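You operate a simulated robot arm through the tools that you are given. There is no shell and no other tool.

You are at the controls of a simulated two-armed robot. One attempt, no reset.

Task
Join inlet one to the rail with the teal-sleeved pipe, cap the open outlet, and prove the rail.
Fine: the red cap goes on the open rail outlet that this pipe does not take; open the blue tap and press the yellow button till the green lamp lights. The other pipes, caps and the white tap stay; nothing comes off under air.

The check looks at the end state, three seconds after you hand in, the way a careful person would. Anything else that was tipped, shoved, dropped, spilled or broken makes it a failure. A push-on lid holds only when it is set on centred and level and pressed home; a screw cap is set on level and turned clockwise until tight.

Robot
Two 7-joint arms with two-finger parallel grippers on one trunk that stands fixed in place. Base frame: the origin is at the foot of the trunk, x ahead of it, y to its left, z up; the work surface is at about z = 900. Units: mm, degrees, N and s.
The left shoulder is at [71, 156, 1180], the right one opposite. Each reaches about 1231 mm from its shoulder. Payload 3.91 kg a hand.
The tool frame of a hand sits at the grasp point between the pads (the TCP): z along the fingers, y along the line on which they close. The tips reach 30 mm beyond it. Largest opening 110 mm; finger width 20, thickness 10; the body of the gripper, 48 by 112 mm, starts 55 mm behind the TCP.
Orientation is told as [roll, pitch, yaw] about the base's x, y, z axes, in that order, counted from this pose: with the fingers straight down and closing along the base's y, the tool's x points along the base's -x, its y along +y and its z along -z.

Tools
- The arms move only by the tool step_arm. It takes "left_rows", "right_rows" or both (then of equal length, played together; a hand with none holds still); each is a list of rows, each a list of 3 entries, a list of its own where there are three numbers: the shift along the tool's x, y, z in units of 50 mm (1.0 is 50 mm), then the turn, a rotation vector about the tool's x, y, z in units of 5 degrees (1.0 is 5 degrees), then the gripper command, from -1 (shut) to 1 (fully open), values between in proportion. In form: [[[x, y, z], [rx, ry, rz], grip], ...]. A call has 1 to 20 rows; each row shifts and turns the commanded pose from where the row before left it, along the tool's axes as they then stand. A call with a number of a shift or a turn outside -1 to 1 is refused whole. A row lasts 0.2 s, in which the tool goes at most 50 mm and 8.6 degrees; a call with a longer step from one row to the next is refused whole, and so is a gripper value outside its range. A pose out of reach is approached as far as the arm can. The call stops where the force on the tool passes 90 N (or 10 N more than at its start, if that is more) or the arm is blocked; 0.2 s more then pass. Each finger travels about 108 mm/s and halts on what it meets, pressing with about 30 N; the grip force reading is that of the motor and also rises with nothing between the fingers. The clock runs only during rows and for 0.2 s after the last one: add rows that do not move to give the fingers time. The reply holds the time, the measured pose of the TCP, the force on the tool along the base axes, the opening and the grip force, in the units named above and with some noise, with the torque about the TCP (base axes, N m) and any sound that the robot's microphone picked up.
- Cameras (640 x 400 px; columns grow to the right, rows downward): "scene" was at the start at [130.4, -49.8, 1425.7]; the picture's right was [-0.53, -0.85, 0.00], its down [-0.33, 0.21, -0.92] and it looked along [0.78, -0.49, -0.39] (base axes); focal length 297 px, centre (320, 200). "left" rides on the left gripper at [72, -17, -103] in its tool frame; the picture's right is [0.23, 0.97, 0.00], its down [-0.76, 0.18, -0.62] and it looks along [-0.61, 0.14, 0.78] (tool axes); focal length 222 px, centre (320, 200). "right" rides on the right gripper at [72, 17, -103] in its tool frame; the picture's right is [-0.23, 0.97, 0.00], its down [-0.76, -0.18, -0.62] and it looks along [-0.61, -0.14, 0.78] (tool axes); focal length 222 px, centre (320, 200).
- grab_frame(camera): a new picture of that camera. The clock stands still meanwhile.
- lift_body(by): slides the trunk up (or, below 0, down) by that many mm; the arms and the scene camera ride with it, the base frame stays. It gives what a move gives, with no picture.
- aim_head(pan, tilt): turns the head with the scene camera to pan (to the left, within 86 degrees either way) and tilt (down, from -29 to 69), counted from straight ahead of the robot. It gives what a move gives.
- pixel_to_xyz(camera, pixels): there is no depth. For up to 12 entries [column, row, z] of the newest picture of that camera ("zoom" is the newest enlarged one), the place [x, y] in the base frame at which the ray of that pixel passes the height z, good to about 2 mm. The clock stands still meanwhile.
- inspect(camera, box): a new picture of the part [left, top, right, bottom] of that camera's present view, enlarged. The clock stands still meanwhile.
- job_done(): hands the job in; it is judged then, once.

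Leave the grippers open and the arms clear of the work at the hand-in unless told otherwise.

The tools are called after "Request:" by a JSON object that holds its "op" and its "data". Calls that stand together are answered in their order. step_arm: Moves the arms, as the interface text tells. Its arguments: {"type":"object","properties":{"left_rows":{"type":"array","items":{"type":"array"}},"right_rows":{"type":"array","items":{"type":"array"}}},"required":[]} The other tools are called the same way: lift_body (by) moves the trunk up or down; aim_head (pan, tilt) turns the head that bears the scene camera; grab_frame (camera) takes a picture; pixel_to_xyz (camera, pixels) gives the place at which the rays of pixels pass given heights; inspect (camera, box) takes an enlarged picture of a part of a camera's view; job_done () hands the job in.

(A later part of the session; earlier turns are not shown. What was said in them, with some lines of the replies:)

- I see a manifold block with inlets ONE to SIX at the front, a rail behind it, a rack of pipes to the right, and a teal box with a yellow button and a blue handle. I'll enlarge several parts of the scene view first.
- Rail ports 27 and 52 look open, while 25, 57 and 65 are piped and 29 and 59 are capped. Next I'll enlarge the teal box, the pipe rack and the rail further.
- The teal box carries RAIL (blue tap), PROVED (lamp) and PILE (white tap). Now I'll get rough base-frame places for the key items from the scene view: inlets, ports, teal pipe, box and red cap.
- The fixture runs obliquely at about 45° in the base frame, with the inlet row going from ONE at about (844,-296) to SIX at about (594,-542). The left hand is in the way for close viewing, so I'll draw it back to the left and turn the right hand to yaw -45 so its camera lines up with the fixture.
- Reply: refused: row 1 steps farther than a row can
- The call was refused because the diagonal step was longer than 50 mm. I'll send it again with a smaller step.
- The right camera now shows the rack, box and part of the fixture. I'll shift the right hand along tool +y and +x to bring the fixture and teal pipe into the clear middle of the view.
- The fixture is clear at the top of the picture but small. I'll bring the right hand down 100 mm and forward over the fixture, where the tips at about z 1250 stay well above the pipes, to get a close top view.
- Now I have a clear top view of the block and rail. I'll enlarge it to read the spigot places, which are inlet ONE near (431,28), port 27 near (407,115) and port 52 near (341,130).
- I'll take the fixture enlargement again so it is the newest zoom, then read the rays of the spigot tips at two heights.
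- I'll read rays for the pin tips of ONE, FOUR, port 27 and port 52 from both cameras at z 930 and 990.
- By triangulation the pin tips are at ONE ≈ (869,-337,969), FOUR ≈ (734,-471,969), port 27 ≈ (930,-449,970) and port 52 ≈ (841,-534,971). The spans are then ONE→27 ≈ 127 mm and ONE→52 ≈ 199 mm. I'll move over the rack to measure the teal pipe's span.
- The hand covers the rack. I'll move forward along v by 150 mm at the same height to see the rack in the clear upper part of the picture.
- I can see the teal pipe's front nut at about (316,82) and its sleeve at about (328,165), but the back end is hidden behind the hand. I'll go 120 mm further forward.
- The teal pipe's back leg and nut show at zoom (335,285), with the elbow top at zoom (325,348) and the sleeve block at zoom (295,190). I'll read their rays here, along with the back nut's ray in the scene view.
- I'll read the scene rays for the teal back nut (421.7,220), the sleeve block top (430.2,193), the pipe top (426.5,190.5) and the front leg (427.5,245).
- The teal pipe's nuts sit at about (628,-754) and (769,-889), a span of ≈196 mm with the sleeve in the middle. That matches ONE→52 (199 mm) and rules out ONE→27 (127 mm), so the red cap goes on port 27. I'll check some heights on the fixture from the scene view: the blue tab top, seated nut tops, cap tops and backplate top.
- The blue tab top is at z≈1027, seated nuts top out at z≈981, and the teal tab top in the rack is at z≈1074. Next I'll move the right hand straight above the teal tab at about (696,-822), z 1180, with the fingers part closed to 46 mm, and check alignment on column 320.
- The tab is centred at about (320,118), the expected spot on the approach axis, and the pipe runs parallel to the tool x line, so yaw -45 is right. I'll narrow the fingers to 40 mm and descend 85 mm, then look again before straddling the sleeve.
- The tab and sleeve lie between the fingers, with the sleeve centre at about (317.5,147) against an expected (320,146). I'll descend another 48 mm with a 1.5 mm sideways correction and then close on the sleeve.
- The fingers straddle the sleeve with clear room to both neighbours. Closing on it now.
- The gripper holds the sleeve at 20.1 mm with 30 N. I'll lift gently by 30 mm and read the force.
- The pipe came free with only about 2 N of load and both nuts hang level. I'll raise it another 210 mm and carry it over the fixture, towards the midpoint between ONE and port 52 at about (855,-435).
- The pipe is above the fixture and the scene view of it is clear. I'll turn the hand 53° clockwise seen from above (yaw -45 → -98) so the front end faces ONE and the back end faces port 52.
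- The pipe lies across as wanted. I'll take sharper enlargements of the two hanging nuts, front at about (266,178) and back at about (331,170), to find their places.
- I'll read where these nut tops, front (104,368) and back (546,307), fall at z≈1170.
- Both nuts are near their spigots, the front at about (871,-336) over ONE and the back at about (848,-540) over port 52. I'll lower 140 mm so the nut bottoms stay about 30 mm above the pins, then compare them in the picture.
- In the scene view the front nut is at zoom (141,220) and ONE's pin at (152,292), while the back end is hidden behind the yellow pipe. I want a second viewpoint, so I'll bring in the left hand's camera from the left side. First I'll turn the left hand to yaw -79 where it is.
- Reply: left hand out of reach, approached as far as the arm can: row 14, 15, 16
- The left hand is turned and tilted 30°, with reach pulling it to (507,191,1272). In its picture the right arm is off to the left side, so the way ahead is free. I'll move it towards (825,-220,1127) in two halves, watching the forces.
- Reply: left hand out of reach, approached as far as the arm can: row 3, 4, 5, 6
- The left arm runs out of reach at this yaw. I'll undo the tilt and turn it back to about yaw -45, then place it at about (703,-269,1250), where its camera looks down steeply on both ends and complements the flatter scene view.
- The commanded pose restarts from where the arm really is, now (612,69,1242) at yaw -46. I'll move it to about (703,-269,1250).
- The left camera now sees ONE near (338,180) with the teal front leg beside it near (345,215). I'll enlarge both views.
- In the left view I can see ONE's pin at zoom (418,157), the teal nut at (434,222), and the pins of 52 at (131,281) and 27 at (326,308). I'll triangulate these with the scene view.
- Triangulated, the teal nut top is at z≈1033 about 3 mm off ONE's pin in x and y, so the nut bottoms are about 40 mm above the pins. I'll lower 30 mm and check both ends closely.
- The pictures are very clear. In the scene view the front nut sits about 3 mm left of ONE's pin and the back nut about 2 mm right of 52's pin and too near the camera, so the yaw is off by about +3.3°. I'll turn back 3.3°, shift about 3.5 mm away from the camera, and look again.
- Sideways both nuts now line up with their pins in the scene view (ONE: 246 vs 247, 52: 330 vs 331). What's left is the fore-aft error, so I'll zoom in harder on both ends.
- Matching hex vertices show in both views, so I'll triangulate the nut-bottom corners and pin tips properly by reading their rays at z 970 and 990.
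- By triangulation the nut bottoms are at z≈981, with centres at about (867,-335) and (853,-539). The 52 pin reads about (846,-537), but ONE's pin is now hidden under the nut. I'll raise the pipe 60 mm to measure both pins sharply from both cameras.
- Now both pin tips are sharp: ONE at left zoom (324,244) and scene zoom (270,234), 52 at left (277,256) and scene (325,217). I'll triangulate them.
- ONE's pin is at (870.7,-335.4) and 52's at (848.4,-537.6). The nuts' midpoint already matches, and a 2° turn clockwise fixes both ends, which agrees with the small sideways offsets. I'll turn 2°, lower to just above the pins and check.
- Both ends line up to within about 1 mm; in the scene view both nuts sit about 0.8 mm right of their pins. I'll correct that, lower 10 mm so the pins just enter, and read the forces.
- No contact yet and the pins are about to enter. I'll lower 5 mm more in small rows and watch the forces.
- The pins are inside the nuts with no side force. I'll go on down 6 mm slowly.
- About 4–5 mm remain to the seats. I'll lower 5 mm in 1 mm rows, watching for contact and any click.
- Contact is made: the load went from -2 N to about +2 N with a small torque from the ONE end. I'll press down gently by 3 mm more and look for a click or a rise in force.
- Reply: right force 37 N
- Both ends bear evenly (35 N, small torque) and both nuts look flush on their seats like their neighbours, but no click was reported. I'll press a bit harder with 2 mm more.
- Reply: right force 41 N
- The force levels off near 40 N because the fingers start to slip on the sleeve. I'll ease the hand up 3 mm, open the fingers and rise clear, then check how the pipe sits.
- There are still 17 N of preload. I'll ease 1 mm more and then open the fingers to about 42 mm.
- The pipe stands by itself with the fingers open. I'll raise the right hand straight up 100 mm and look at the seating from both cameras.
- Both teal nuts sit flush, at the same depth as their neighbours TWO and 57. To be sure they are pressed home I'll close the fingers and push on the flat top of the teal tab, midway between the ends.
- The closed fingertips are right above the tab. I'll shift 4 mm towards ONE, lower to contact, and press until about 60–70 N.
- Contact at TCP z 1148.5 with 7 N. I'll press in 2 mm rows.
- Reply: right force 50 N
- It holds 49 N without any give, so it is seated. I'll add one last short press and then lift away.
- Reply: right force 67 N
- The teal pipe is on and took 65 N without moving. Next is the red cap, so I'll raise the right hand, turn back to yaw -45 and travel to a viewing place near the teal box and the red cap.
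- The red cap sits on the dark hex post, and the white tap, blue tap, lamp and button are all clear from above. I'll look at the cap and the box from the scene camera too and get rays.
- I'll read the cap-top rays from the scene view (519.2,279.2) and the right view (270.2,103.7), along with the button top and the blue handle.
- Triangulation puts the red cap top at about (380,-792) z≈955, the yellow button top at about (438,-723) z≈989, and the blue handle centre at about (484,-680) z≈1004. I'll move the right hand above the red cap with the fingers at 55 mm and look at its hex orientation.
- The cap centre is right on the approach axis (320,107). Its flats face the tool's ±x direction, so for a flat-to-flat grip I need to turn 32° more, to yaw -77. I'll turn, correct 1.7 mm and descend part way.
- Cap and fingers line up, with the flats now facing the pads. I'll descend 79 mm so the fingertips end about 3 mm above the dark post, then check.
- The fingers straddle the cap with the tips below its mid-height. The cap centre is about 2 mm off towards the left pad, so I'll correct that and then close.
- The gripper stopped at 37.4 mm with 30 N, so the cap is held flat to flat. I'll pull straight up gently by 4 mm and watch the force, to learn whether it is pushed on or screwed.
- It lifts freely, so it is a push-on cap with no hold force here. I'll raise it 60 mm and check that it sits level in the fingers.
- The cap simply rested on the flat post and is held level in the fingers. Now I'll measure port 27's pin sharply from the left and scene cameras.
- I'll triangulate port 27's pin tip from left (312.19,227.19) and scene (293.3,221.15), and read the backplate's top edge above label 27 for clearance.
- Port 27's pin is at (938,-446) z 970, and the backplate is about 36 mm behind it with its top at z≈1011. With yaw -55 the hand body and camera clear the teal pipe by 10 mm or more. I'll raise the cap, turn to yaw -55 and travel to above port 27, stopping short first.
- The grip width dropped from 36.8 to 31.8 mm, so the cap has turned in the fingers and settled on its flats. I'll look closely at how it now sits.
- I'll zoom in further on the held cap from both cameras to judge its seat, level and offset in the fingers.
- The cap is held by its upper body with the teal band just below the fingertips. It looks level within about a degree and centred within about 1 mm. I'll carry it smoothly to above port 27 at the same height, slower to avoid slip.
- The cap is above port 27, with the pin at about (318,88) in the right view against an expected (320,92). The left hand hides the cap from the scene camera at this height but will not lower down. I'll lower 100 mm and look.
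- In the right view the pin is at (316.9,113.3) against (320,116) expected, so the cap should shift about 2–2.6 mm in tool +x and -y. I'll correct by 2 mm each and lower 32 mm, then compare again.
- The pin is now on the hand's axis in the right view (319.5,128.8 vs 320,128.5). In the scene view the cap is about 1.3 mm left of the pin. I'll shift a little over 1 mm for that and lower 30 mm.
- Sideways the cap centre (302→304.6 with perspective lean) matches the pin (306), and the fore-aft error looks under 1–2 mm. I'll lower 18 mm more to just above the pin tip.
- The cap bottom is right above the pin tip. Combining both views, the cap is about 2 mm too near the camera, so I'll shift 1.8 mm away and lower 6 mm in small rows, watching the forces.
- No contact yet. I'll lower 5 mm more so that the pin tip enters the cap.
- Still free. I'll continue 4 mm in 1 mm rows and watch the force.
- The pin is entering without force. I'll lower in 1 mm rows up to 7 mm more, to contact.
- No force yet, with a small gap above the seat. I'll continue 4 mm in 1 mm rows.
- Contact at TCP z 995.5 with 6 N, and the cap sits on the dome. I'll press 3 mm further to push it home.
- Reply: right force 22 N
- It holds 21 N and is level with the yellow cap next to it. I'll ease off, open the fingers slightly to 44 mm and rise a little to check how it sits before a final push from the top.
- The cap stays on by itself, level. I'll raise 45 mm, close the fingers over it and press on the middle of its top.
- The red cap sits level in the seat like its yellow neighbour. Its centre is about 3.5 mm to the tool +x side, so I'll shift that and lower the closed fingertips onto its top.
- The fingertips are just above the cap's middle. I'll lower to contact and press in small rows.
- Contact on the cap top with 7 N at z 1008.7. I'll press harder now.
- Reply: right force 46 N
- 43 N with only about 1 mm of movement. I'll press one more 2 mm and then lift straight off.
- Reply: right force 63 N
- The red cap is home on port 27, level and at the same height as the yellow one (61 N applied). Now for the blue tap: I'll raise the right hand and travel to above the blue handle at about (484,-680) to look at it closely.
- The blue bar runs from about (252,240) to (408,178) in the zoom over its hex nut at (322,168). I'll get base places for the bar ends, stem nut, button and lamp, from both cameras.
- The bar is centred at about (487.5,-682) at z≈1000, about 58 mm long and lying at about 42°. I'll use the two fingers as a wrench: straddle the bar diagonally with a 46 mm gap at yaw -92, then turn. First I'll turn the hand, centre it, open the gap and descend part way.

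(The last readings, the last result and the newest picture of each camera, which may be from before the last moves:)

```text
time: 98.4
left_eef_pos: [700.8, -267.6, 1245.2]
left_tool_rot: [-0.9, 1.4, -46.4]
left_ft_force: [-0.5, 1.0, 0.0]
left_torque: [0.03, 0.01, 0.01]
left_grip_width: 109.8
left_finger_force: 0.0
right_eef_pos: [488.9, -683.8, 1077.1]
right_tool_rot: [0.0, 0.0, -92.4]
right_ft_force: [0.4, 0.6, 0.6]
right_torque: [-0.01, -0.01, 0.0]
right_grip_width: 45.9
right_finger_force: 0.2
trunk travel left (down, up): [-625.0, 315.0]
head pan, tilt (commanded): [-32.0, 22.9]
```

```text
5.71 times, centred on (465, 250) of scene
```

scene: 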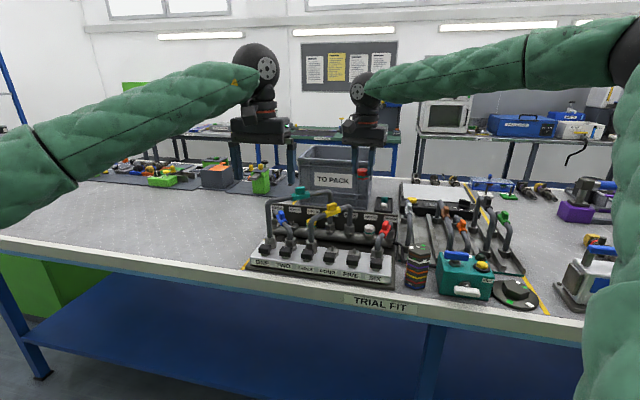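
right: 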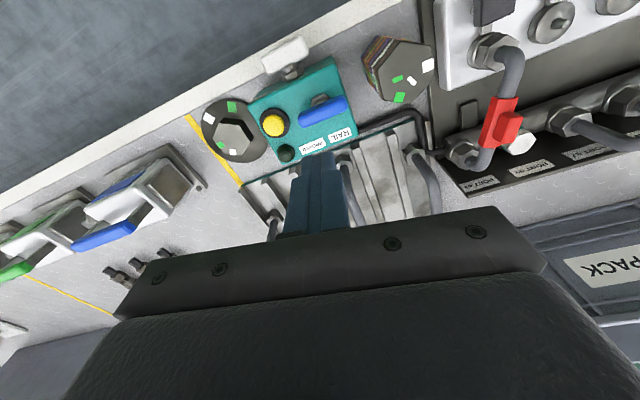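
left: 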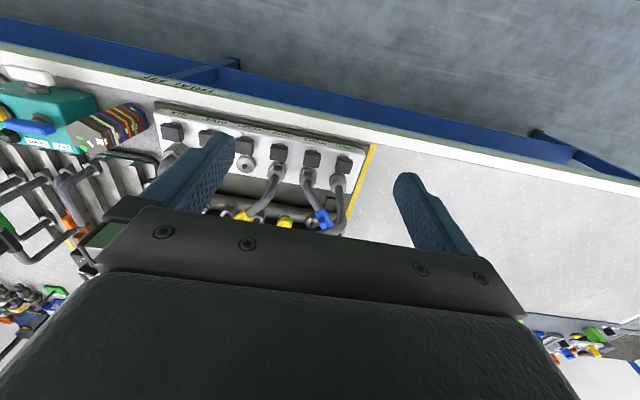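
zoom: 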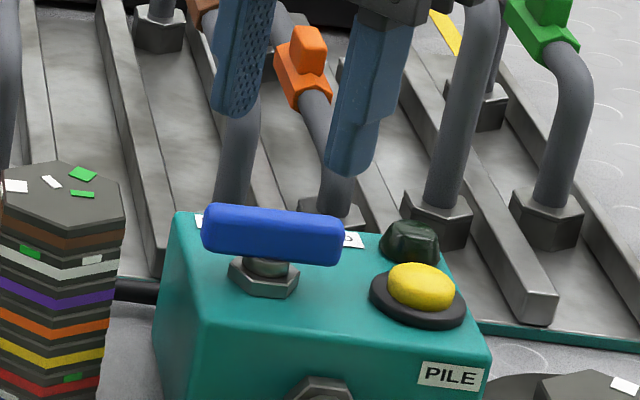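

The bar centre is on the hand axis. The stem nut seems a few mm towards the front, so I'll centre between the two, open to 54 mm for slack and lower the tips to about z 987, beside the bar but above the nut.

Request:
{"op": "step_arm", "data": {"right_rows": [[[0.03, -0.04, 0], [0, 0, 0], -0.018], [[0, 0, 0.4], [0, 0, 0], -0.018], [[0, 0, 0.4], [0, 0, 0], -0.018], [[0, 0, 0], [0, 0, 0], -0.018]]}}

Request:
{"op": "inspect", "data": {"camera": "right", "box": [220, 60, 420, 220]}}

Request:
{"op": "inspect", "data": {"camera": "scene", "box": [425, 225, 505, 295]}}

```text
time: 99.4
left_eef_pos: [701.1, -268.1, 1245.2]
left_tool_rot: [-0.9, 1.4, -46.4]
left_ft_force: [0.3, -1.0, 0.0]
left_torque: [0.0, 0.02, 0.01]
left_grip_width: 109.8
left_finger_force: 0.1
right_eef_pos: [485.6, -680.6, 1035.5]
right_tool_rot: [0.0, 0.0, -92.4]
right_ft_force: [0.1, 0.0, 0.1]
right_torque: [0.0, -0.03, 0.02]
right_grip_width: 53.7
right_finger_force: 0.0
trunk travel left (down, up): [-625.0, 315.0]
head pan, tilt (commanded): [-32.0, 22.9]
```

```text
2.50 times, centred on (320, 140) of right
```

zoom: 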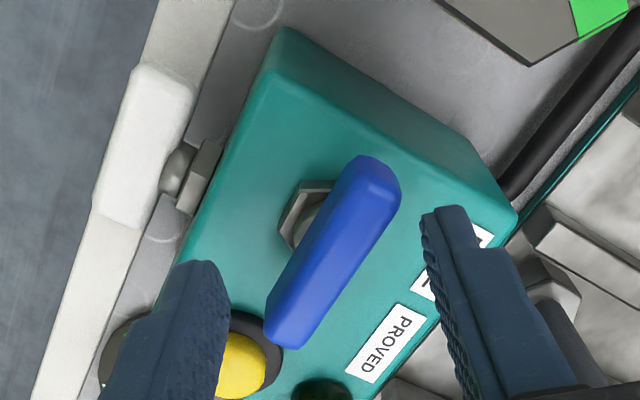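

```text
5.71 times, centred on (465, 260) of scene
```

zoom: 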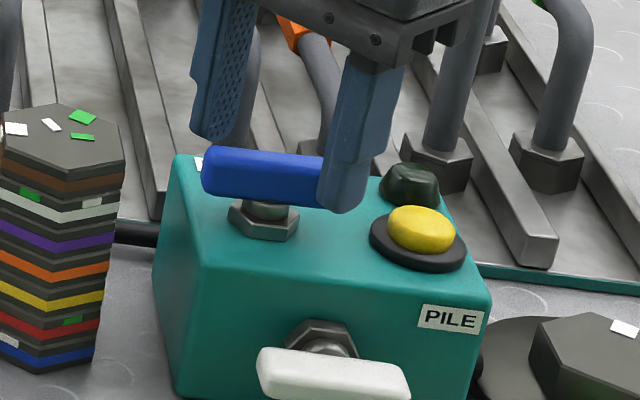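

The fingers straddle the bar diagonally: one in front of its right end, the other behind its left end. I'll lower the last 18 mm so the tips come beside the bar.

Request:
{"op": "step_arm", "data": {"right_rows": [[[0, 0, 0.18], [0, 0, 0], -0.018], [[0, 0, 0.18], [0, 0, 0], -0.018], [[0, 0, 0], [0, 0, 0], -0.018]]}}

Request:
{"op": "inspect", "data": {"camera": "scene", "box": [425, 225, 505, 295]}}

Request:
{"op": "inspect", "data": {"camera": "right", "box": [220, 80, 420, 240]}}

```text
time: 100.2
left_eef_pos: [700.7, -269.1, 1244.6]
left_tool_rot: [-0.9, 1.5, -46.4]
left_ft_force: [0.5, -1.0, -0.1]
left_torque: [0.02, 0.0, 0.01]
left_grip_width: 110.1
left_finger_force: 0.0
right_eef_pos: [485.1, -678.6, 1017.7]
right_tool_rot: [0.0, 0.0, -92.4]
right_ft_force: [0.8, -0.2, -0.1]
right_torque: [0.0, -0.01, 0.02]
right_grip_width: 53.9
right_finger_force: 0.0
trunk travel left (down, up): [-625.0, 315.0]
head pan, tilt (commanded): [-32.0, 22.9]
```

```text
5.71 times, centred on (465, 260) of scene
```

zoom: 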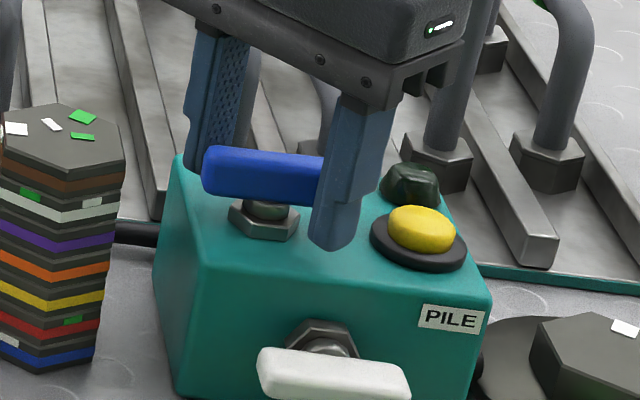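

```text
2.50 times, centred on (320, 160) of right
```

zoom: 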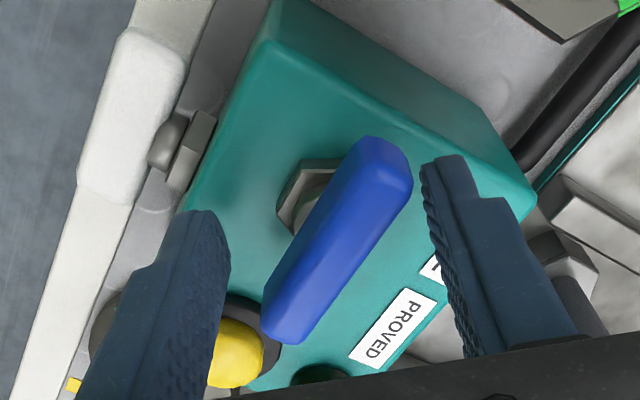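

The tips are beside the bar. I'll now turn counter-clockwise (seen from above) by 8° first and read the torque.

Request:
{"op": "step_arm", "data": {"right_rows": [[[0, 0, 0], [0, 0, -0.8], -0.018], [[0, 0, 0], [0, 0, -0.8], -0.018], [[0, 0, 0], [0, 0, 0], -0.018]]}}

Request:
{"op": "inspect", "data": {"camera": "right", "box": [220, 80, 420, 240]}}

```text
time: 101.0
left_eef_pos: [702.1, -268.0, 1245.2]
left_tool_rot: [-0.7, 1.5, -46.4]
left_ft_force: [0.0, -0.2, 0.3]
left_torque: [-0.01, 0.01, 0.02]
left_grip_width: 110.0
left_finger_force: 0.1
right_eef_pos: [486.4, -682.6, 1017.6]
right_tool_rot: [0.0, -0.1, -84.6]
right_ft_force: [0.9, -1.1, 0.8]
right_torque: [0.0, 0.0, -0.05]
right_grip_width: 53.8
right_finger_force: 0.3
trunk travel left (down, up): [-625.0, 315.0]
head pan, tilt (commanded): [-32.0, 22.9]
```

```text
2.50 times, centred on (320, 160) of right
```

zoom: 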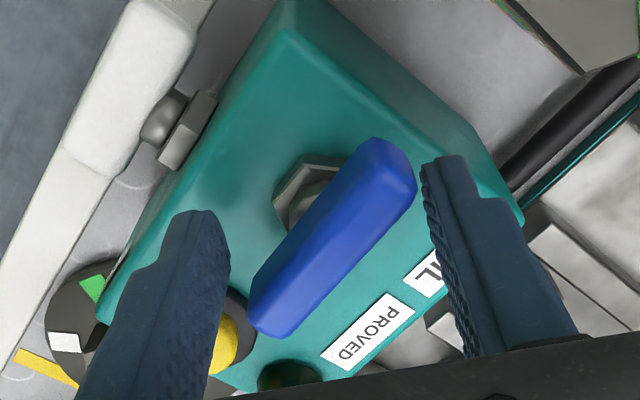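

No contact yet and both gaps are closing evenly. I'll turn another 10° in 5° rows and read the torque.

Request:
{"op": "step_arm", "data": {"right_rows": [[[0, 0, 0], [0, 0, -0.8], -0.018], [[0, 0, 0], [0, 0, -0.8], -0.018], [[0, 0, 0], [0, 0, 0], -0.018]]}}

Request:
{"op": "inspect", "data": {"camera": "right", "box": [220, 80, 420, 240]}}

```text
time: 101.8
left_eef_pos: [702.4, -266.9, 1244.9]
left_tool_rot: [-0.9, 1.5, -46.3]
left_ft_force: [-0.4, -0.5, -0.4]
left_torque: [-0.01, 0.0, 0.04]
left_grip_width: 110.1
left_finger_force: 0.1
right_eef_pos: [487.1, -680.3, 1017.5]
right_tool_rot: [0.0, 0.0, -76.4]
right_ft_force: [0.5, 0.2, -0.4]
right_torque: [0.0, -0.04, 0.01]
right_grip_width: 54.4
right_finger_force: 0.5
trunk travel left (down, up): [-625.0, 315.0]
head pan, tilt (commanded): [-32.0, 22.9]
```

```text
2.50 times, centred on (320, 160) of right
```

zoom: 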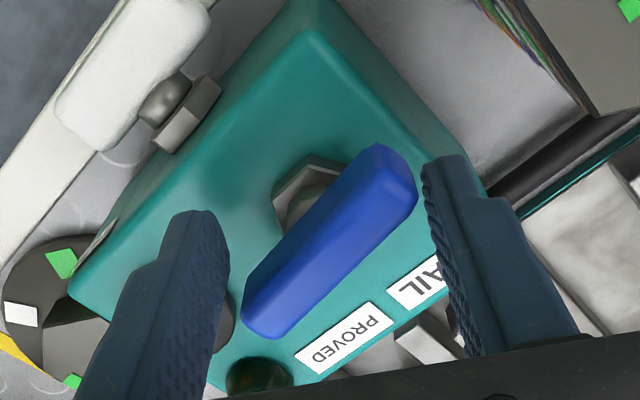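

The bar has begun to follow: it is now about 7° off the box's edge direction, with almost no torque. So counter-clockwise is free and I'll go on turning 20°.

Request:
{"op": "step_arm", "data": {"right_rows": [[[0, 0, 0], [0, 0, -0.8], -0.018], [[0, 0, 0], [0, 0, -0.8], -0.018], [[0, 0, 0], [0, 0, -0.8], -0.018], [[0, 0, 0], [0, 0, -0.8], -0.018], [[0, 0, 0], [0, 0, -0.8], -0.018], [[0, 0, 0], [0, 0, 0], -0.018]]}}

Request:
{"op": "inspect", "data": {"camera": "right", "box": [220, 80, 420, 240]}}

Request:
{"op": "inspect", "data": {"camera": "scene", "box": [425, 225, 505, 295]}}

```text
time: 103.2
left_eef_pos: [701.9, -267.8, 1244.7]
left_tool_rot: [-1.0, 1.5, -46.4]
left_ft_force: [-0.4, 0.5, -0.5]
left_torque: [0.03, -0.02, 0.01]
left_grip_width: 110.2
left_finger_force: 0.0
right_eef_pos: [486.7, -679.9, 1017.1]
right_tool_rot: [0.0, 0.0, -56.6]
right_ft_force: [0.1, 0.2, -0.2]
right_torque: [0.07, -0.02, -0.01]
right_grip_width: 54.7
right_finger_force: 0.1
trunk travel left (down, up): [-625.0, 315.0]
head pan, tilt (commanded): [-32.0, 22.9]
```

```text
2.50 times, centred on (320, 160) of right
```

zoom: 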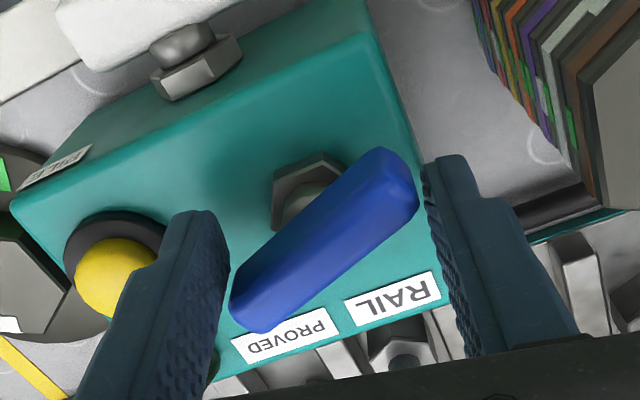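

```text
5.71 times, centred on (465, 260) of scene
```

zoom: 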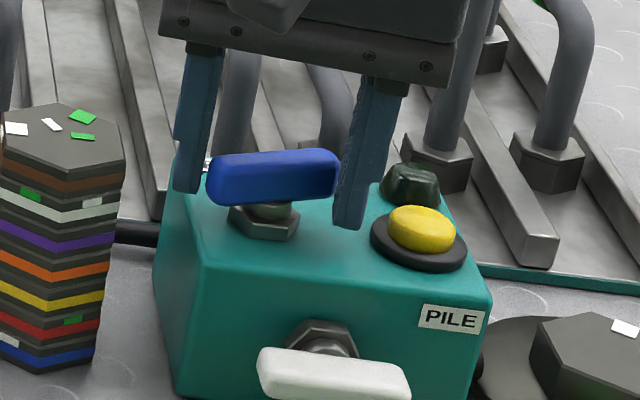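

The bar follows freely, now about 22° turned, and no force shows at the button. I'll continue 24°.

Request:
{"op": "step_arm", "data": {"right_rows": [[[0, 0, 0], [0, 0, -0.8], -0.018], [[0, 0, 0], [0, 0, -0.8], -0.018], [[0, 0, 0], [0, 0, -0.8], -0.018], [[0, 0, 0], [0, 0, -0.8], -0.018], [[0, 0, 0], [0, 0, -0.8], -0.018], [[0, 0, 0], [0, 0, -0.8], -0.018], [[0, 0, 0], [0, 0, 0], -0.018]]}}

Request:
{"op": "inspect", "data": {"camera": "right", "box": [220, 80, 420, 240]}}

Request:
{"op": "inspect", "data": {"camera": "scene", "box": [425, 225, 505, 295]}}

```text
time: 104.8
left_eef_pos: [702.7, -266.9, 1244.6]
left_tool_rot: [-0.9, 1.5, -46.4]
left_ft_force: [-0.8, 0.0, 0.1]
left_torque: [0.02, -0.01, 0.0]
left_grip_width: 110.3
left_finger_force: 0.0
right_eef_pos: [485.1, -682.0, 1017.6]
right_tool_rot: [0.0, -0.1, -32.5]
right_ft_force: [0.1, 0.9, -0.3]
right_torque: [0.01, -0.01, 0.01]
right_grip_width: 54.3
right_finger_force: 0.0
trunk travel left (down, up): [-625.0, 315.0]
head pan, tilt (commanded): [-32.0, 22.9]
```

```text
2.50 times, centred on (320, 160) of right
```

zoom: 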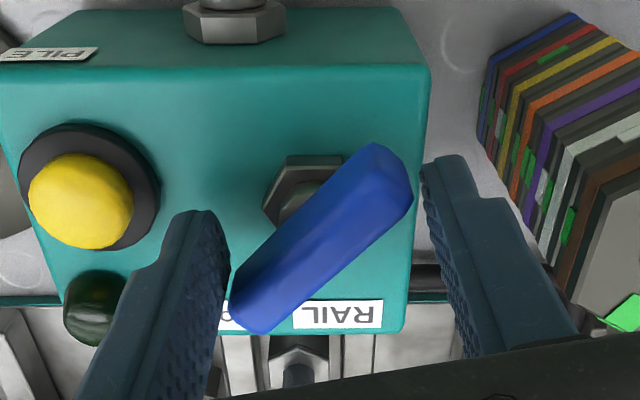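

```text
5.71 times, centred on (465, 260) of scene
```

zoom: 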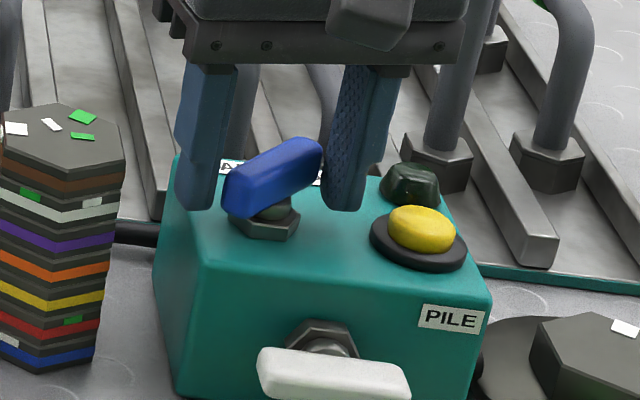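

The bar is at about 45° now. I'll continue another 24°.

Request:
{"op": "step_arm", "data": {"right_rows": [[[0, 0, 0], [0, 0, -0.8], -0.018], [[0, 0, 0], [0, 0, -0.8], -0.018], [[0, 0, 0], [0, 0, -0.8], -0.018], [[0, 0, 0], [0, 0, -0.8], -0.018], [[0, 0, 0], [0, 0, -0.8], -0.018], [[0, 0, 0], [0, 0, -0.8], -0.018], [[0, 0, 0], [0, 0, 0], -0.018]]}}

Request:
{"op": "inspect", "data": {"camera": "right", "box": [220, 80, 420, 240]}}

Request:
{"op": "inspect", "data": {"camera": "scene", "box": [425, 225, 505, 295]}}

```text
time: 106.4
left_eef_pos: [702.2, -267.9, 1244.8]
left_tool_rot: [-0.9, 1.5, -46.3]
left_ft_force: [0.2, 0.7, 0.4]
left_torque: [0.01, 0.0, 0.01]
left_grip_width: 110.2
left_finger_force: 0.0
right_eef_pos: [487.1, -679.8, 1017.6]
right_tool_rot: [0.1, 0.0, -8.5]
right_ft_force: [0.9, -0.6, -0.4]
right_torque: [0.02, -0.01, 0.02]
right_grip_width: 53.9
right_finger_force: 0.1
trunk travel left (down, up): [-625.0, 315.0]
head pan, tilt (commanded): [-32.0, 22.9]
```

```text
2.50 times, centred on (320, 160) of right
```

zoom: 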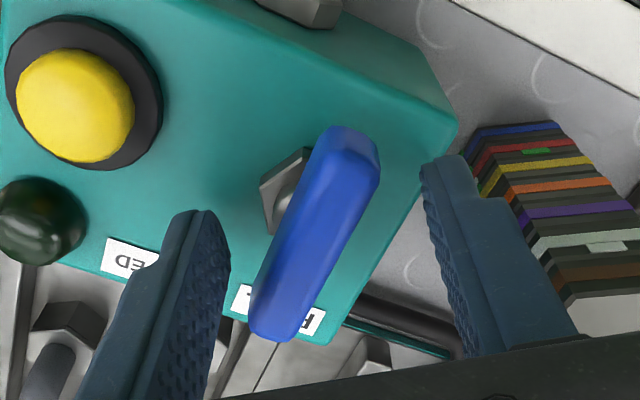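

```text
5.71 times, centred on (465, 260) of scene
```

zoom: 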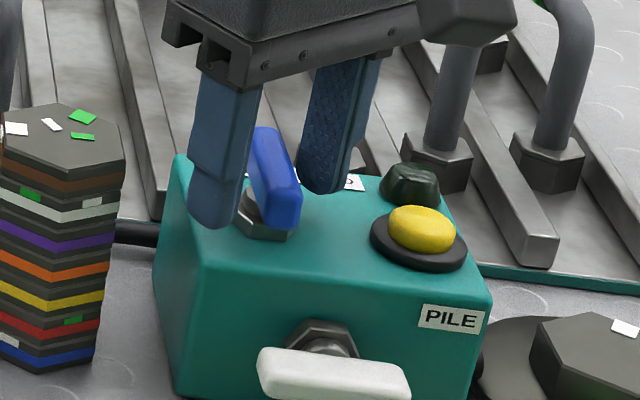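

The bar has swung on ahead of the fingers and now points straight back, about 90° from where it began. I'll nudge a further 10° counter-clockwise to feel whether it is at its stop.

Request:
{"op": "step_arm", "data": {"right_rows": [[[0, 0, 0], [0, 0, -0.8], -0.018], [[0, 0, 0], [0, 0, -0.8], -0.018], [[0, 0, 0], [0, 0, -0.4], -0.018], [[0, 0, 0], [0, 0, 0], -0.018]]}}

Request:
{"op": "inspect", "data": {"camera": "right", "box": [220, 80, 420, 240]}}

Request:
{"op": "inspect", "data": {"camera": "scene", "box": [425, 225, 505, 295]}}

```text
time: 107.4
left_eef_pos: [702.5, -267.7, 1245.7]
left_tool_rot: [-0.9, 1.5, -46.5]
left_ft_force: [0.4, -0.5, -0.6]
left_torque: [-0.02, -0.03, -0.02]
left_grip_width: 110.0
left_finger_force: 0.0
right_eef_pos: [487.3, -679.9, 1016.8]
right_tool_rot: [0.1, -0.1, 1.6]
right_ft_force: [0.6, -0.4, -0.8]
right_torque: [0.0, 0.0, 0.02]
right_grip_width: 53.9
right_finger_force: 0.0
trunk travel left (down, up): [-625.0, 315.0]
head pan, tilt (commanded): [-32.0, 22.9]
```

```text
2.50 times, centred on (320, 160) of right
```

zoom: 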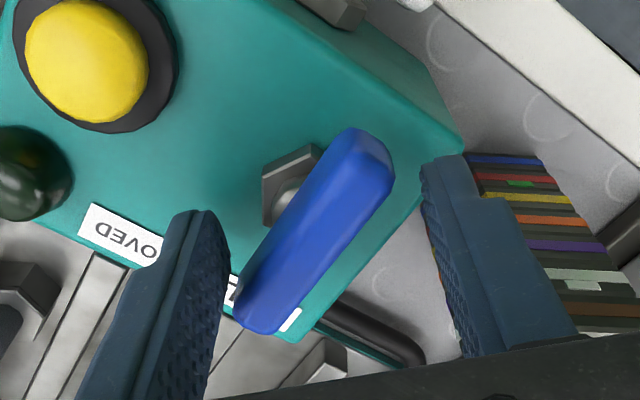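

```text
5.71 times, centred on (465, 260) of scene
```

zoom: 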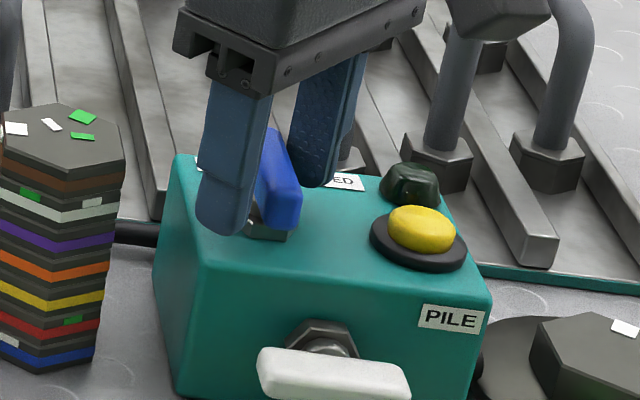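

No touch yet. I'll nudge another 8° to make light contact and read the torque.

Request:
{"op": "step_arm", "data": {"right_rows": [[[0, 0, 0], [0, 0, -0.6], -0.018], [[0, 0, 0], [0, 0, -0.6], -0.018], [[0, 0, 0], [0, 0, -0.4], -0.018], [[0, 0, 0], [0, 0, 0], -0.018]]}}

Request:
{"op": "inspect", "data": {"camera": "right", "box": [220, 80, 420, 240]}}

```text
time: 108.4
left_eef_pos: [701.8, -269.1, 1244.7]
left_tool_rot: [-0.9, 1.5, -46.5]
left_ft_force: [0.2, 0.3, 0.4]
left_torque: [-0.01, 0.01, 0.03]
left_grip_width: 109.7
left_finger_force: 0.1
right_eef_pos: [486.1, -681.4, 1018.2]
right_tool_rot: [-0.1, 0.0, 9.5]
right_ft_force: [-7.2, -3.0, -0.9]
right_torque: [-0.04, 0.14, -0.19]
right_grip_width: 55.1
right_finger_force: 0.7
trunk travel left (down, up): [-625.0, 315.0]
head pan, tilt (commanded): [-32.0, 22.9]
```

```text
2.50 times, centred on (320, 160) of right
```

zoom: 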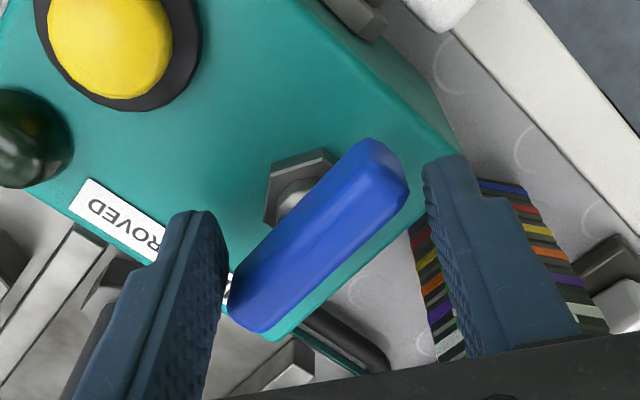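

Now it resists (7 N, -0.19 N·m), so the blue tap is at its end stop, fully turned. I'll back off 8° and lift clear, then view the taps and lamp.

Request:
{"op": "step_arm", "data": {"right_rows": [[[0, 0, 0], [0, 0, 0.8], -0.018], [[0, 0, 0], [0, 0, 0.8], -0.018], [[0, 0, -0.6], [0, 0, 0], -0.018], [[0, 0, -0.8], [0, 0, 0], -0.018], [[0, 0, -0.8], [0, 0, 0], -0.018], [[0, 0, 0], [0, 0, 0], -0.018]]}}

Request:
{"op": "inspect", "data": {"camera": "scene", "box": [425, 225, 525, 305]}}

Request:
{"op": "inspect", "data": {"camera": "right", "box": [200, 20, 420, 200]}}

Request:
{"op": "inspect", "data": {"camera": "scene", "box": [230, 170, 420, 300]}}

```text
time: 109.8
left_eef_pos: [702.5, -268.6, 1245.0]
left_tool_rot: [-1.0, 1.6, -46.4]
left_ft_force: [0.4, 0.3, 0.3]
left_torque: [-0.02, 0.02, -0.02]
left_grip_width: 110.0
left_finger_force: 0.0
right_eef_pos: [487.3, -682.5, 1127.6]
right_tool_rot: [0.0, 0.0, 1.4]
right_ft_force: [-0.1, -1.5, -1.0]
right_torque: [0.04, -0.01, -0.02]
right_grip_width: 54.1
right_finger_force: 0.0
trunk travel left (down, up): [-625.0, 315.0]
head pan, tilt (commanded): [-32.0, 22.9]
```

```text
5.00 times, centred on (475, 265) of scene
```

zoom: 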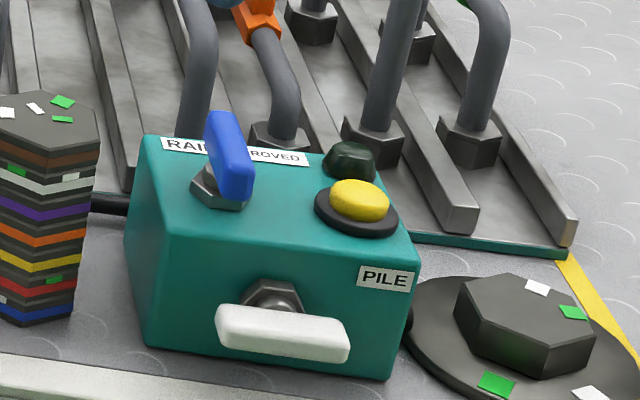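

```text
2.22 times, centred on (310, 110) of right
```

zoom: 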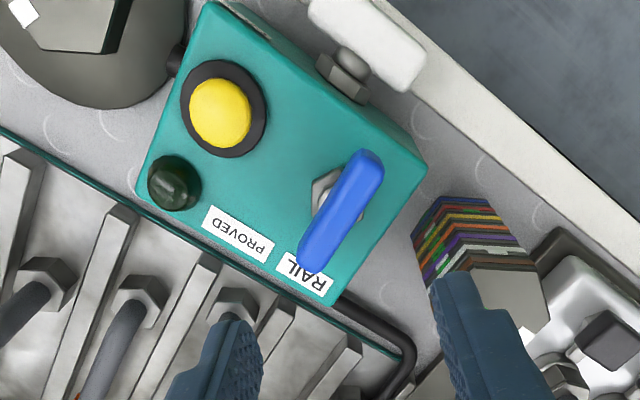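

```text
3.08 times, centred on (325, 235) of scene
```

zoom: 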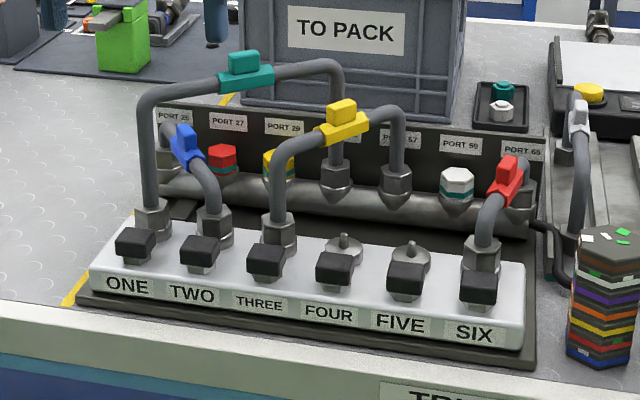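

The blue tap now stands crosswise at its stop. The box has not moved, nothing has come off, and the lamp is still dark. Next I'll close the fingers and move over the yellow button at about (436,-721).

Request:
{"op": "step_arm", "data": {"right_rows": [[[0.522, -0.377, 0], [0, 0, 0], -1], [[0.522, -0.377, 0], [0, 0, 0], -1], [[0, 0, 0.6], [0, 0, 0], -1], [[0, 0, 0.6], [0, 0, 0], -1], [[0, 0, 0], [0, 0, 0], -1]]}}

Request:
{"op": "inspect", "data": {"camera": "right", "box": [220, 60, 420, 220]}}

Request:
{"op": "inspect", "data": {"camera": "scene", "box": [435, 215, 525, 285]}}

```text
time: 111.0
left_eef_pos: [701.1, -269.5, 1245.1]
left_tool_rot: [-0.8, 1.5, -46.4]
left_ft_force: [0.0, 0.6, 0.3]
left_torque: [0.0, -0.01, 0.01]
left_grip_width: 110.1
left_finger_force: 0.1
right_eef_pos: [436.7, -721.1, 1066.3]
right_tool_rot: [0.0, -0.1, 1.5]
right_ft_force: [-1.0, 0.3, -0.4]
right_torque: [-0.03, 0.0, 0.05]
right_grip_width: 0.2
right_finger_force: 30.0
trunk travel left (down, up): [-625.0, 315.0]
head pan, tilt (commanded): [-32.0, 22.9]
```

```text
2.50 times, centred on (320, 140) of right
```

zoom: 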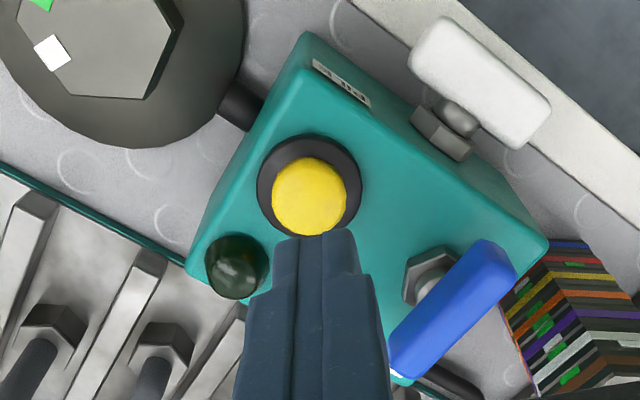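

```text
5.71 times, centred on (480, 250) of scene
```

zoom: 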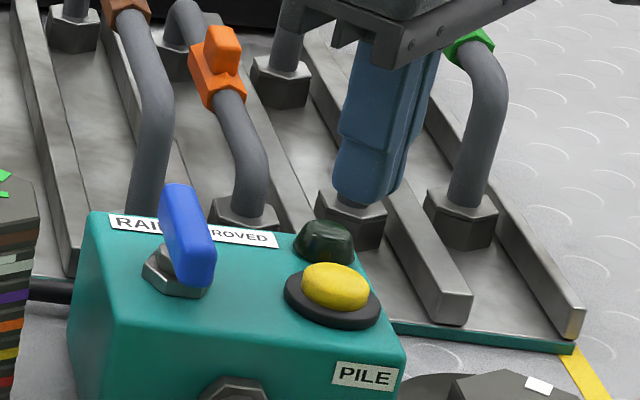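

The button centre is at (316,139) against (320,136) on the axis. I'll shift by (-1.6,-3.9) mm in the tool frame and lower 38 mm to just above it.

Request:
{"op": "step_arm", "data": {"right_rows": [[[-0.032, -0.078, 0], [0, 0, 0], -1], [[0, 0, 0.4], [0, 0, 0], -1], [[0, 0, 0.36], [0, 0, 0], -1], [[0, 0, 0], [0, 0, 0], -1]]}}

Request:
{"op": "inspect", "data": {"camera": "scene", "box": [435, 225, 525, 295]}}

Request:
{"op": "inspect", "data": {"camera": "right", "box": [220, 60, 420, 220]}}

```text
time: 112.0
left_eef_pos: [702.4, -267.6, 1245.4]
left_tool_rot: [-0.9, 1.5, -46.5]
left_ft_force: [0.1, -0.3, -1.6]
left_torque: [-0.02, -0.03, -0.01]
left_grip_width: 109.9
left_finger_force: 0.1
right_eef_pos: [438.3, -724.6, 1030.0]
right_tool_rot: [0.0, 0.0, 1.5]
right_ft_force: [-0.3, 0.3, -0.3]
right_torque: [0.02, 0.02, 0.01]
right_grip_width: 0.1
right_finger_force: 30.0
trunk travel left (down, up): [-625.0, 315.0]
head pan, tilt (commanded): [-32.0, 22.9]
```

```text
5.71 times, centred on (480, 260) of scene
```

zoom: 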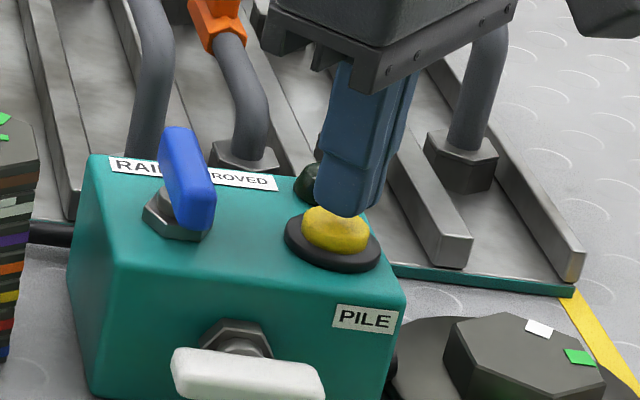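

```text
2.50 times, centred on (320, 140) of right
```

zoom: 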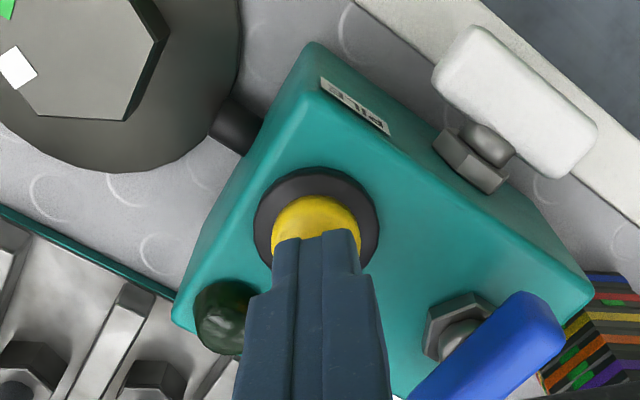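

The fingertips are above the button. I'll lower onto it in small rows, watching the force and the lamp.

Request:
{"op": "step_arm", "data": {"right_rows": [[[0, 0, 0.1], [0, 0, 0], -1], [[0, 0, 0.06], [0, 0, 0], -1], [[0, 0, 0.04], [0, 0, 0], -1], [[0, 0, 0], [0, 0, 0], -1]]}}

Request:
{"op": "inspect", "data": {"camera": "right", "box": [220, 60, 420, 220]}}

```text
time: 113.0
left_eef_pos: [701.8, -266.9, 1245.0]
left_tool_rot: [-1.0, 1.4, -46.4]
left_ft_force: [-0.1, 0.1, 0.4]
left_torque: [0.01, -0.01, 0.01]
left_grip_width: 110.0
left_finger_force: 0.1
right_eef_pos: [437.8, -723.4, 1018.8]
right_tool_rot: [0.0, 0.1, 1.6]
right_ft_force: [0.9, -0.5, 1.3]
right_torque: [-0.03, -0.01, -0.02]
right_grip_width: 0.1
right_finger_force: 30.4
trunk travel left (down, up): [-625.0, 315.0]
head pan, tilt (commanded): [-32.0, 22.9]
```

```text
2.50 times, centred on (320, 140) of right
```

zoom: 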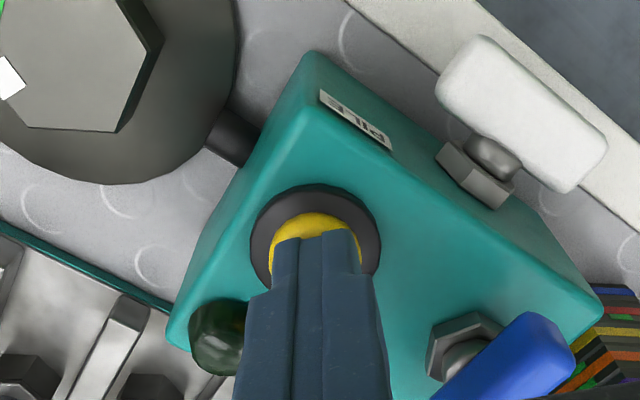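

Touching the button with about 1 N. I'll press 4 mm further and hold while I check the lamp.

Request:
{"op": "step_arm", "data": {"right_rows": [[[0, 0, 0.04], [0, 0, 0], -1], [[0, 0, 0.04], [0, 0, 0], -1], [[0, 0, 0], [0, 0, 0], -1], [[0, 0, 0], [0, 0, 0], -1], [[0, 0, 0], [0, 0, 0], -1]]}}

Request:
{"op": "inspect", "data": {"camera": "right", "box": [220, 60, 420, 220]}}

Request:
{"op": "inspect", "data": {"camera": "scene", "box": [435, 225, 525, 295]}}

```text
time: 114.2
left_eef_pos: [702.0, -268.6, 1245.5]
left_tool_rot: [-0.9, 1.5, -46.3]
left_ft_force: [0.4, -1.0, -0.8]
left_torque: [0.03, -0.03, -0.03]
left_grip_width: 110.2
left_finger_force: 0.0
right_eef_pos: [437.3, -724.2, 1016.1]
right_tool_rot: [-0.1, 0.0, 1.5]
right_ft_force: [1.2, -2.0, 7.0]
right_torque: [-0.07, -0.03, 0.01]
right_grip_width: 0.0
right_finger_force: 30.3
trunk travel left (down, up): [-625.0, 315.0]
head pan, tilt (commanded): [-32.0, 22.9]
heard: click
```

```text
2.50 times, centred on (320, 140) of right
```

zoom: 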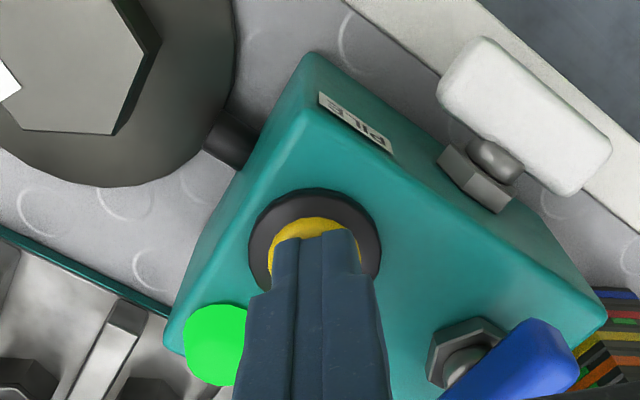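

```text
5.71 times, centred on (480, 260) of scene
```

zoom: 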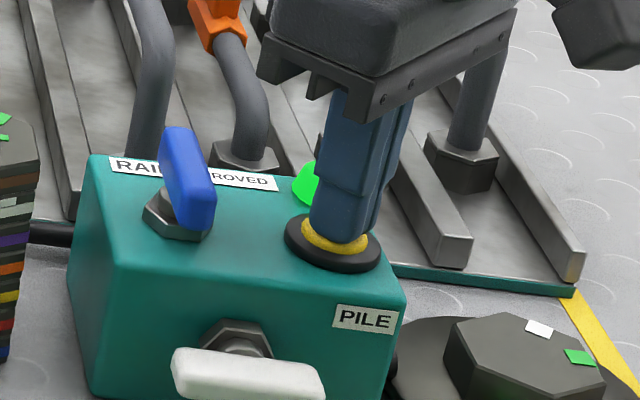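

A click was heard and the green PROVED lamp is lit. I'll hold a moment longer, then lift straight off and check that the lamp stays lit.

Request:
{"op": "step_arm", "data": {"right_rows": [[[0, 0, 0], [0, 0, 0], -1], [[0, 0, 0], [0, 0, 0], -1], [[0, 0, -0.1], [0, 0, 0], -1], [[0, 0, -0.3], [0, 0, 0], -1], [[0, 0, -0.8], [0, 0, 0], -1], [[0, 0, -0.8], [0, 0, 0], -1], [[0, 0, -0.8], [0, 0, 0], -1], [[0, 0, 0], [0, 0, 0], -1]]}}

Request:
{"op": "inspect", "data": {"camera": "scene", "box": [425, 225, 525, 305]}}

Request:
{"op": "inspect", "data": {"camera": "scene", "box": [230, 170, 420, 300]}}

```text
time: 116.0
left_eef_pos: [701.0, -268.6, 1244.8]
left_tool_rot: [-1.0, 1.5, -46.5]
left_ft_force: [-0.1, 0.3, 0.3]
left_torque: [-0.02, -0.02, -0.02]
left_grip_width: 109.9
left_finger_force: 0.1
right_eef_pos: [438.6, -724.4, 1154.8]
right_tool_rot: [0.1, 0.0, 1.6]
right_ft_force: [-0.2, -1.5, -1.0]
right_torque: [-0.01, 0.01, -0.03]
right_grip_width: 0.1
right_finger_force: 29.8
trunk travel left (down, up): [-625.0, 315.0]
head pan, tilt (commanded): [-32.0, 22.9]
```

```text
5.00 times, centred on (475, 265) of scene
```

zoom: 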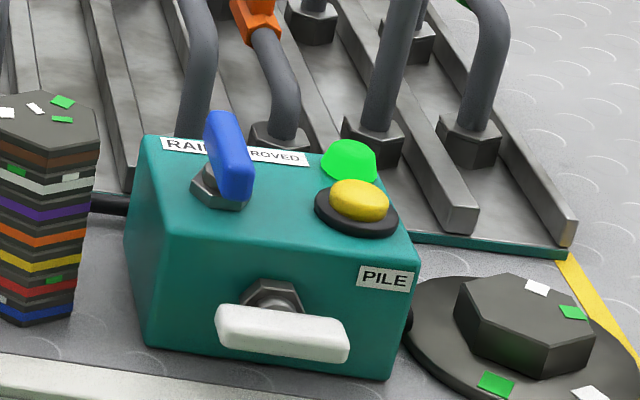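

```text
3.08 times, centred on (325, 235) of scene
```

zoom: 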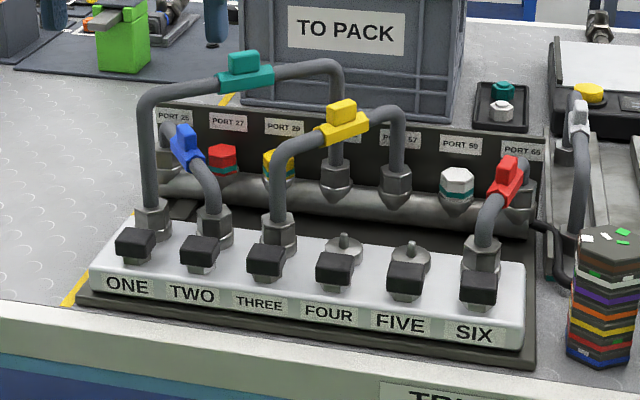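

The lamp stays green with everything in place. I'll now open the right gripper, raise the right arm clear, and draw the left arm back the way it came.

Request:
{"op": "step_arm", "data": {"left_rows": [[[0, 0, -0.5], [0, 0, 0], 1], [[0.769, 0.418, 0], [0, 0, 0], 1], [[0.769, 0.418, 0], [0, 0, 0], 1], [[0.769, 0.418, 0], [0, 0, 0], 1], [[0.769, 0.418, 0], [0, 0, 0], 1], [[0.769, 0.418, 0], [0, 0, 0], 1], [[0.769, 0.418, 0], [0, 0, 0], 1], [[0.769, 0.418, 0], [0, 0, 0], 1], [[0.769, 0.418, 0], [0, 0, 0], 1], [[0, 0, 0], [0, 0, 0], 1]], "right_rows": [[[0, 0, -0.8], [0, 0, 0], -1], [[0, 0, -0.8], [0, 0, 0], -1], [[0, 0, -0.8], [0, 0, 0], -1], [[0, 0, -0.8], [0, 0, 0], -1], [[0, 0, -0.8], [0, 0, 0], -1], [[0, 0, -0.4], [0, 0, 0], 1], [[0, 0, 0], [0, 0, 0], 1], [[0, 0, 0], [0, 0, 0], 1], [[0, 0, 0], [0, 0, 0], 1], [[0, 0, 0], [0, 0, 0], 1]]}}

Request:
{"op": "grab_frame", "data": {"camera": "scene"}}

Request:
{"op": "grab_frame", "data": {"camera": "right"}}

Request:
{"op": "inspect", "data": {"camera": "scene", "box": [240, 170, 560, 320]}}

```text
time: 118.2
left_eef_pos: [614.8, 69.5, 1275.5]
left_tool_rot: [-0.9, 1.5, -46.3]
left_ft_force: [0.2, 0.2, -0.7]
left_torque: [0.04, -0.01, 0.0]
left_grip_width: 109.9
left_finger_force: 0.0
right_eef_pos: [439.0, -723.9, 1373.6]
right_tool_rot: [0.1, 0.1, 1.6]
right_ft_force: [-0.1, -0.4, 0.2]
right_torque: [-0.01, 0.03, 0.0]
right_grip_width: 109.9
right_finger_force: 0.0
trunk travel left (down, up): [-625.0, 315.0]
head pan, tilt (commanded): [-32.0, 22.9]
```

```text
taken
```

scene: 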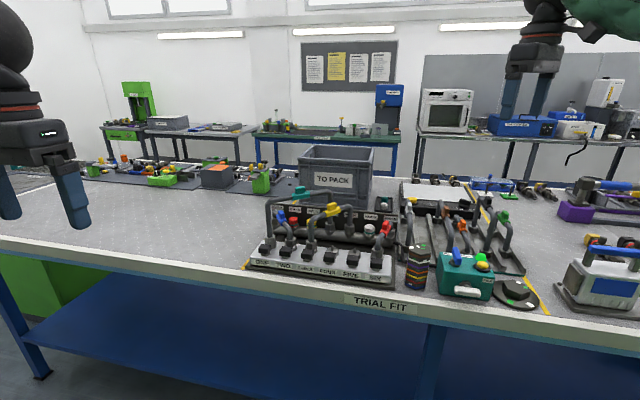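

```text
taken
```

right: 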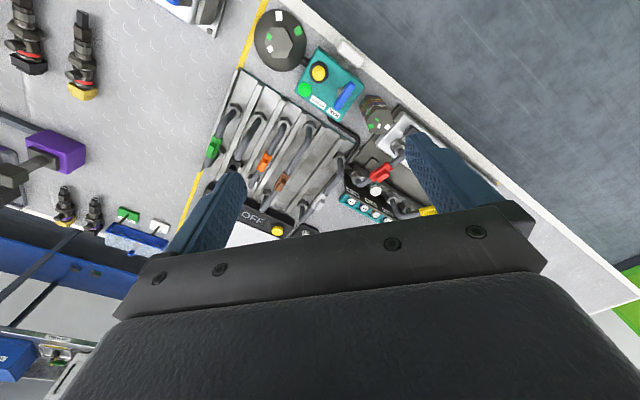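

```text
2.00 times, centred on (400, 245) of scene
```

zoom: 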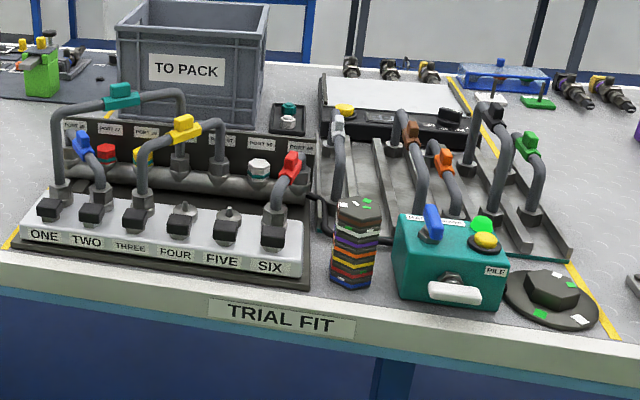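

The teal pipe joins ONE to port 52, and the red cap is on port 27. The blue tap is open, the white tap is untouched, and the green PROVED lamp is lit. The other pipes and caps are where they started, both grippers are open and both arms are clear, so I'm handing in.

Request:
{"op": "job_done", "data": {}}

```text
The job is handed in.
```

The job is handed in. The teal-sleeved pipe joins inlet ONE to the rail at port 52, and the red cap is on port 27, the outlet that pipe doesn't take. The blue tap is open, and one press of the yellow button lit the green PROVED lamp, which stayed on after I let go.

- **Why port 52:** the pipe's ends are about 200 mm apart. That matches ONE to 52 and rules out ONE to 27, which is only about 127 mm.
- **Pressed home:** I pushed the pipe down with about 65 N and the cap with about 61 N. Neither clicked, but both sit as low as the fittings next to them.
- **Nothing off under air:** I lifted the red cap off its post and fitted the pipe and cap before opening the blue tap. The white tap, the other pipes and the other caps were left alone.
- **Tap stop:** the blue tap turned a quarter turn counter-clockwise to its stop.
- **Grip slip:** the red cap slipped a little in the fingers on the way over. I checked it was still level before setting it down.

In the last pictures nothing else looked moved. Both grippers are open and both arms are clear of the work.
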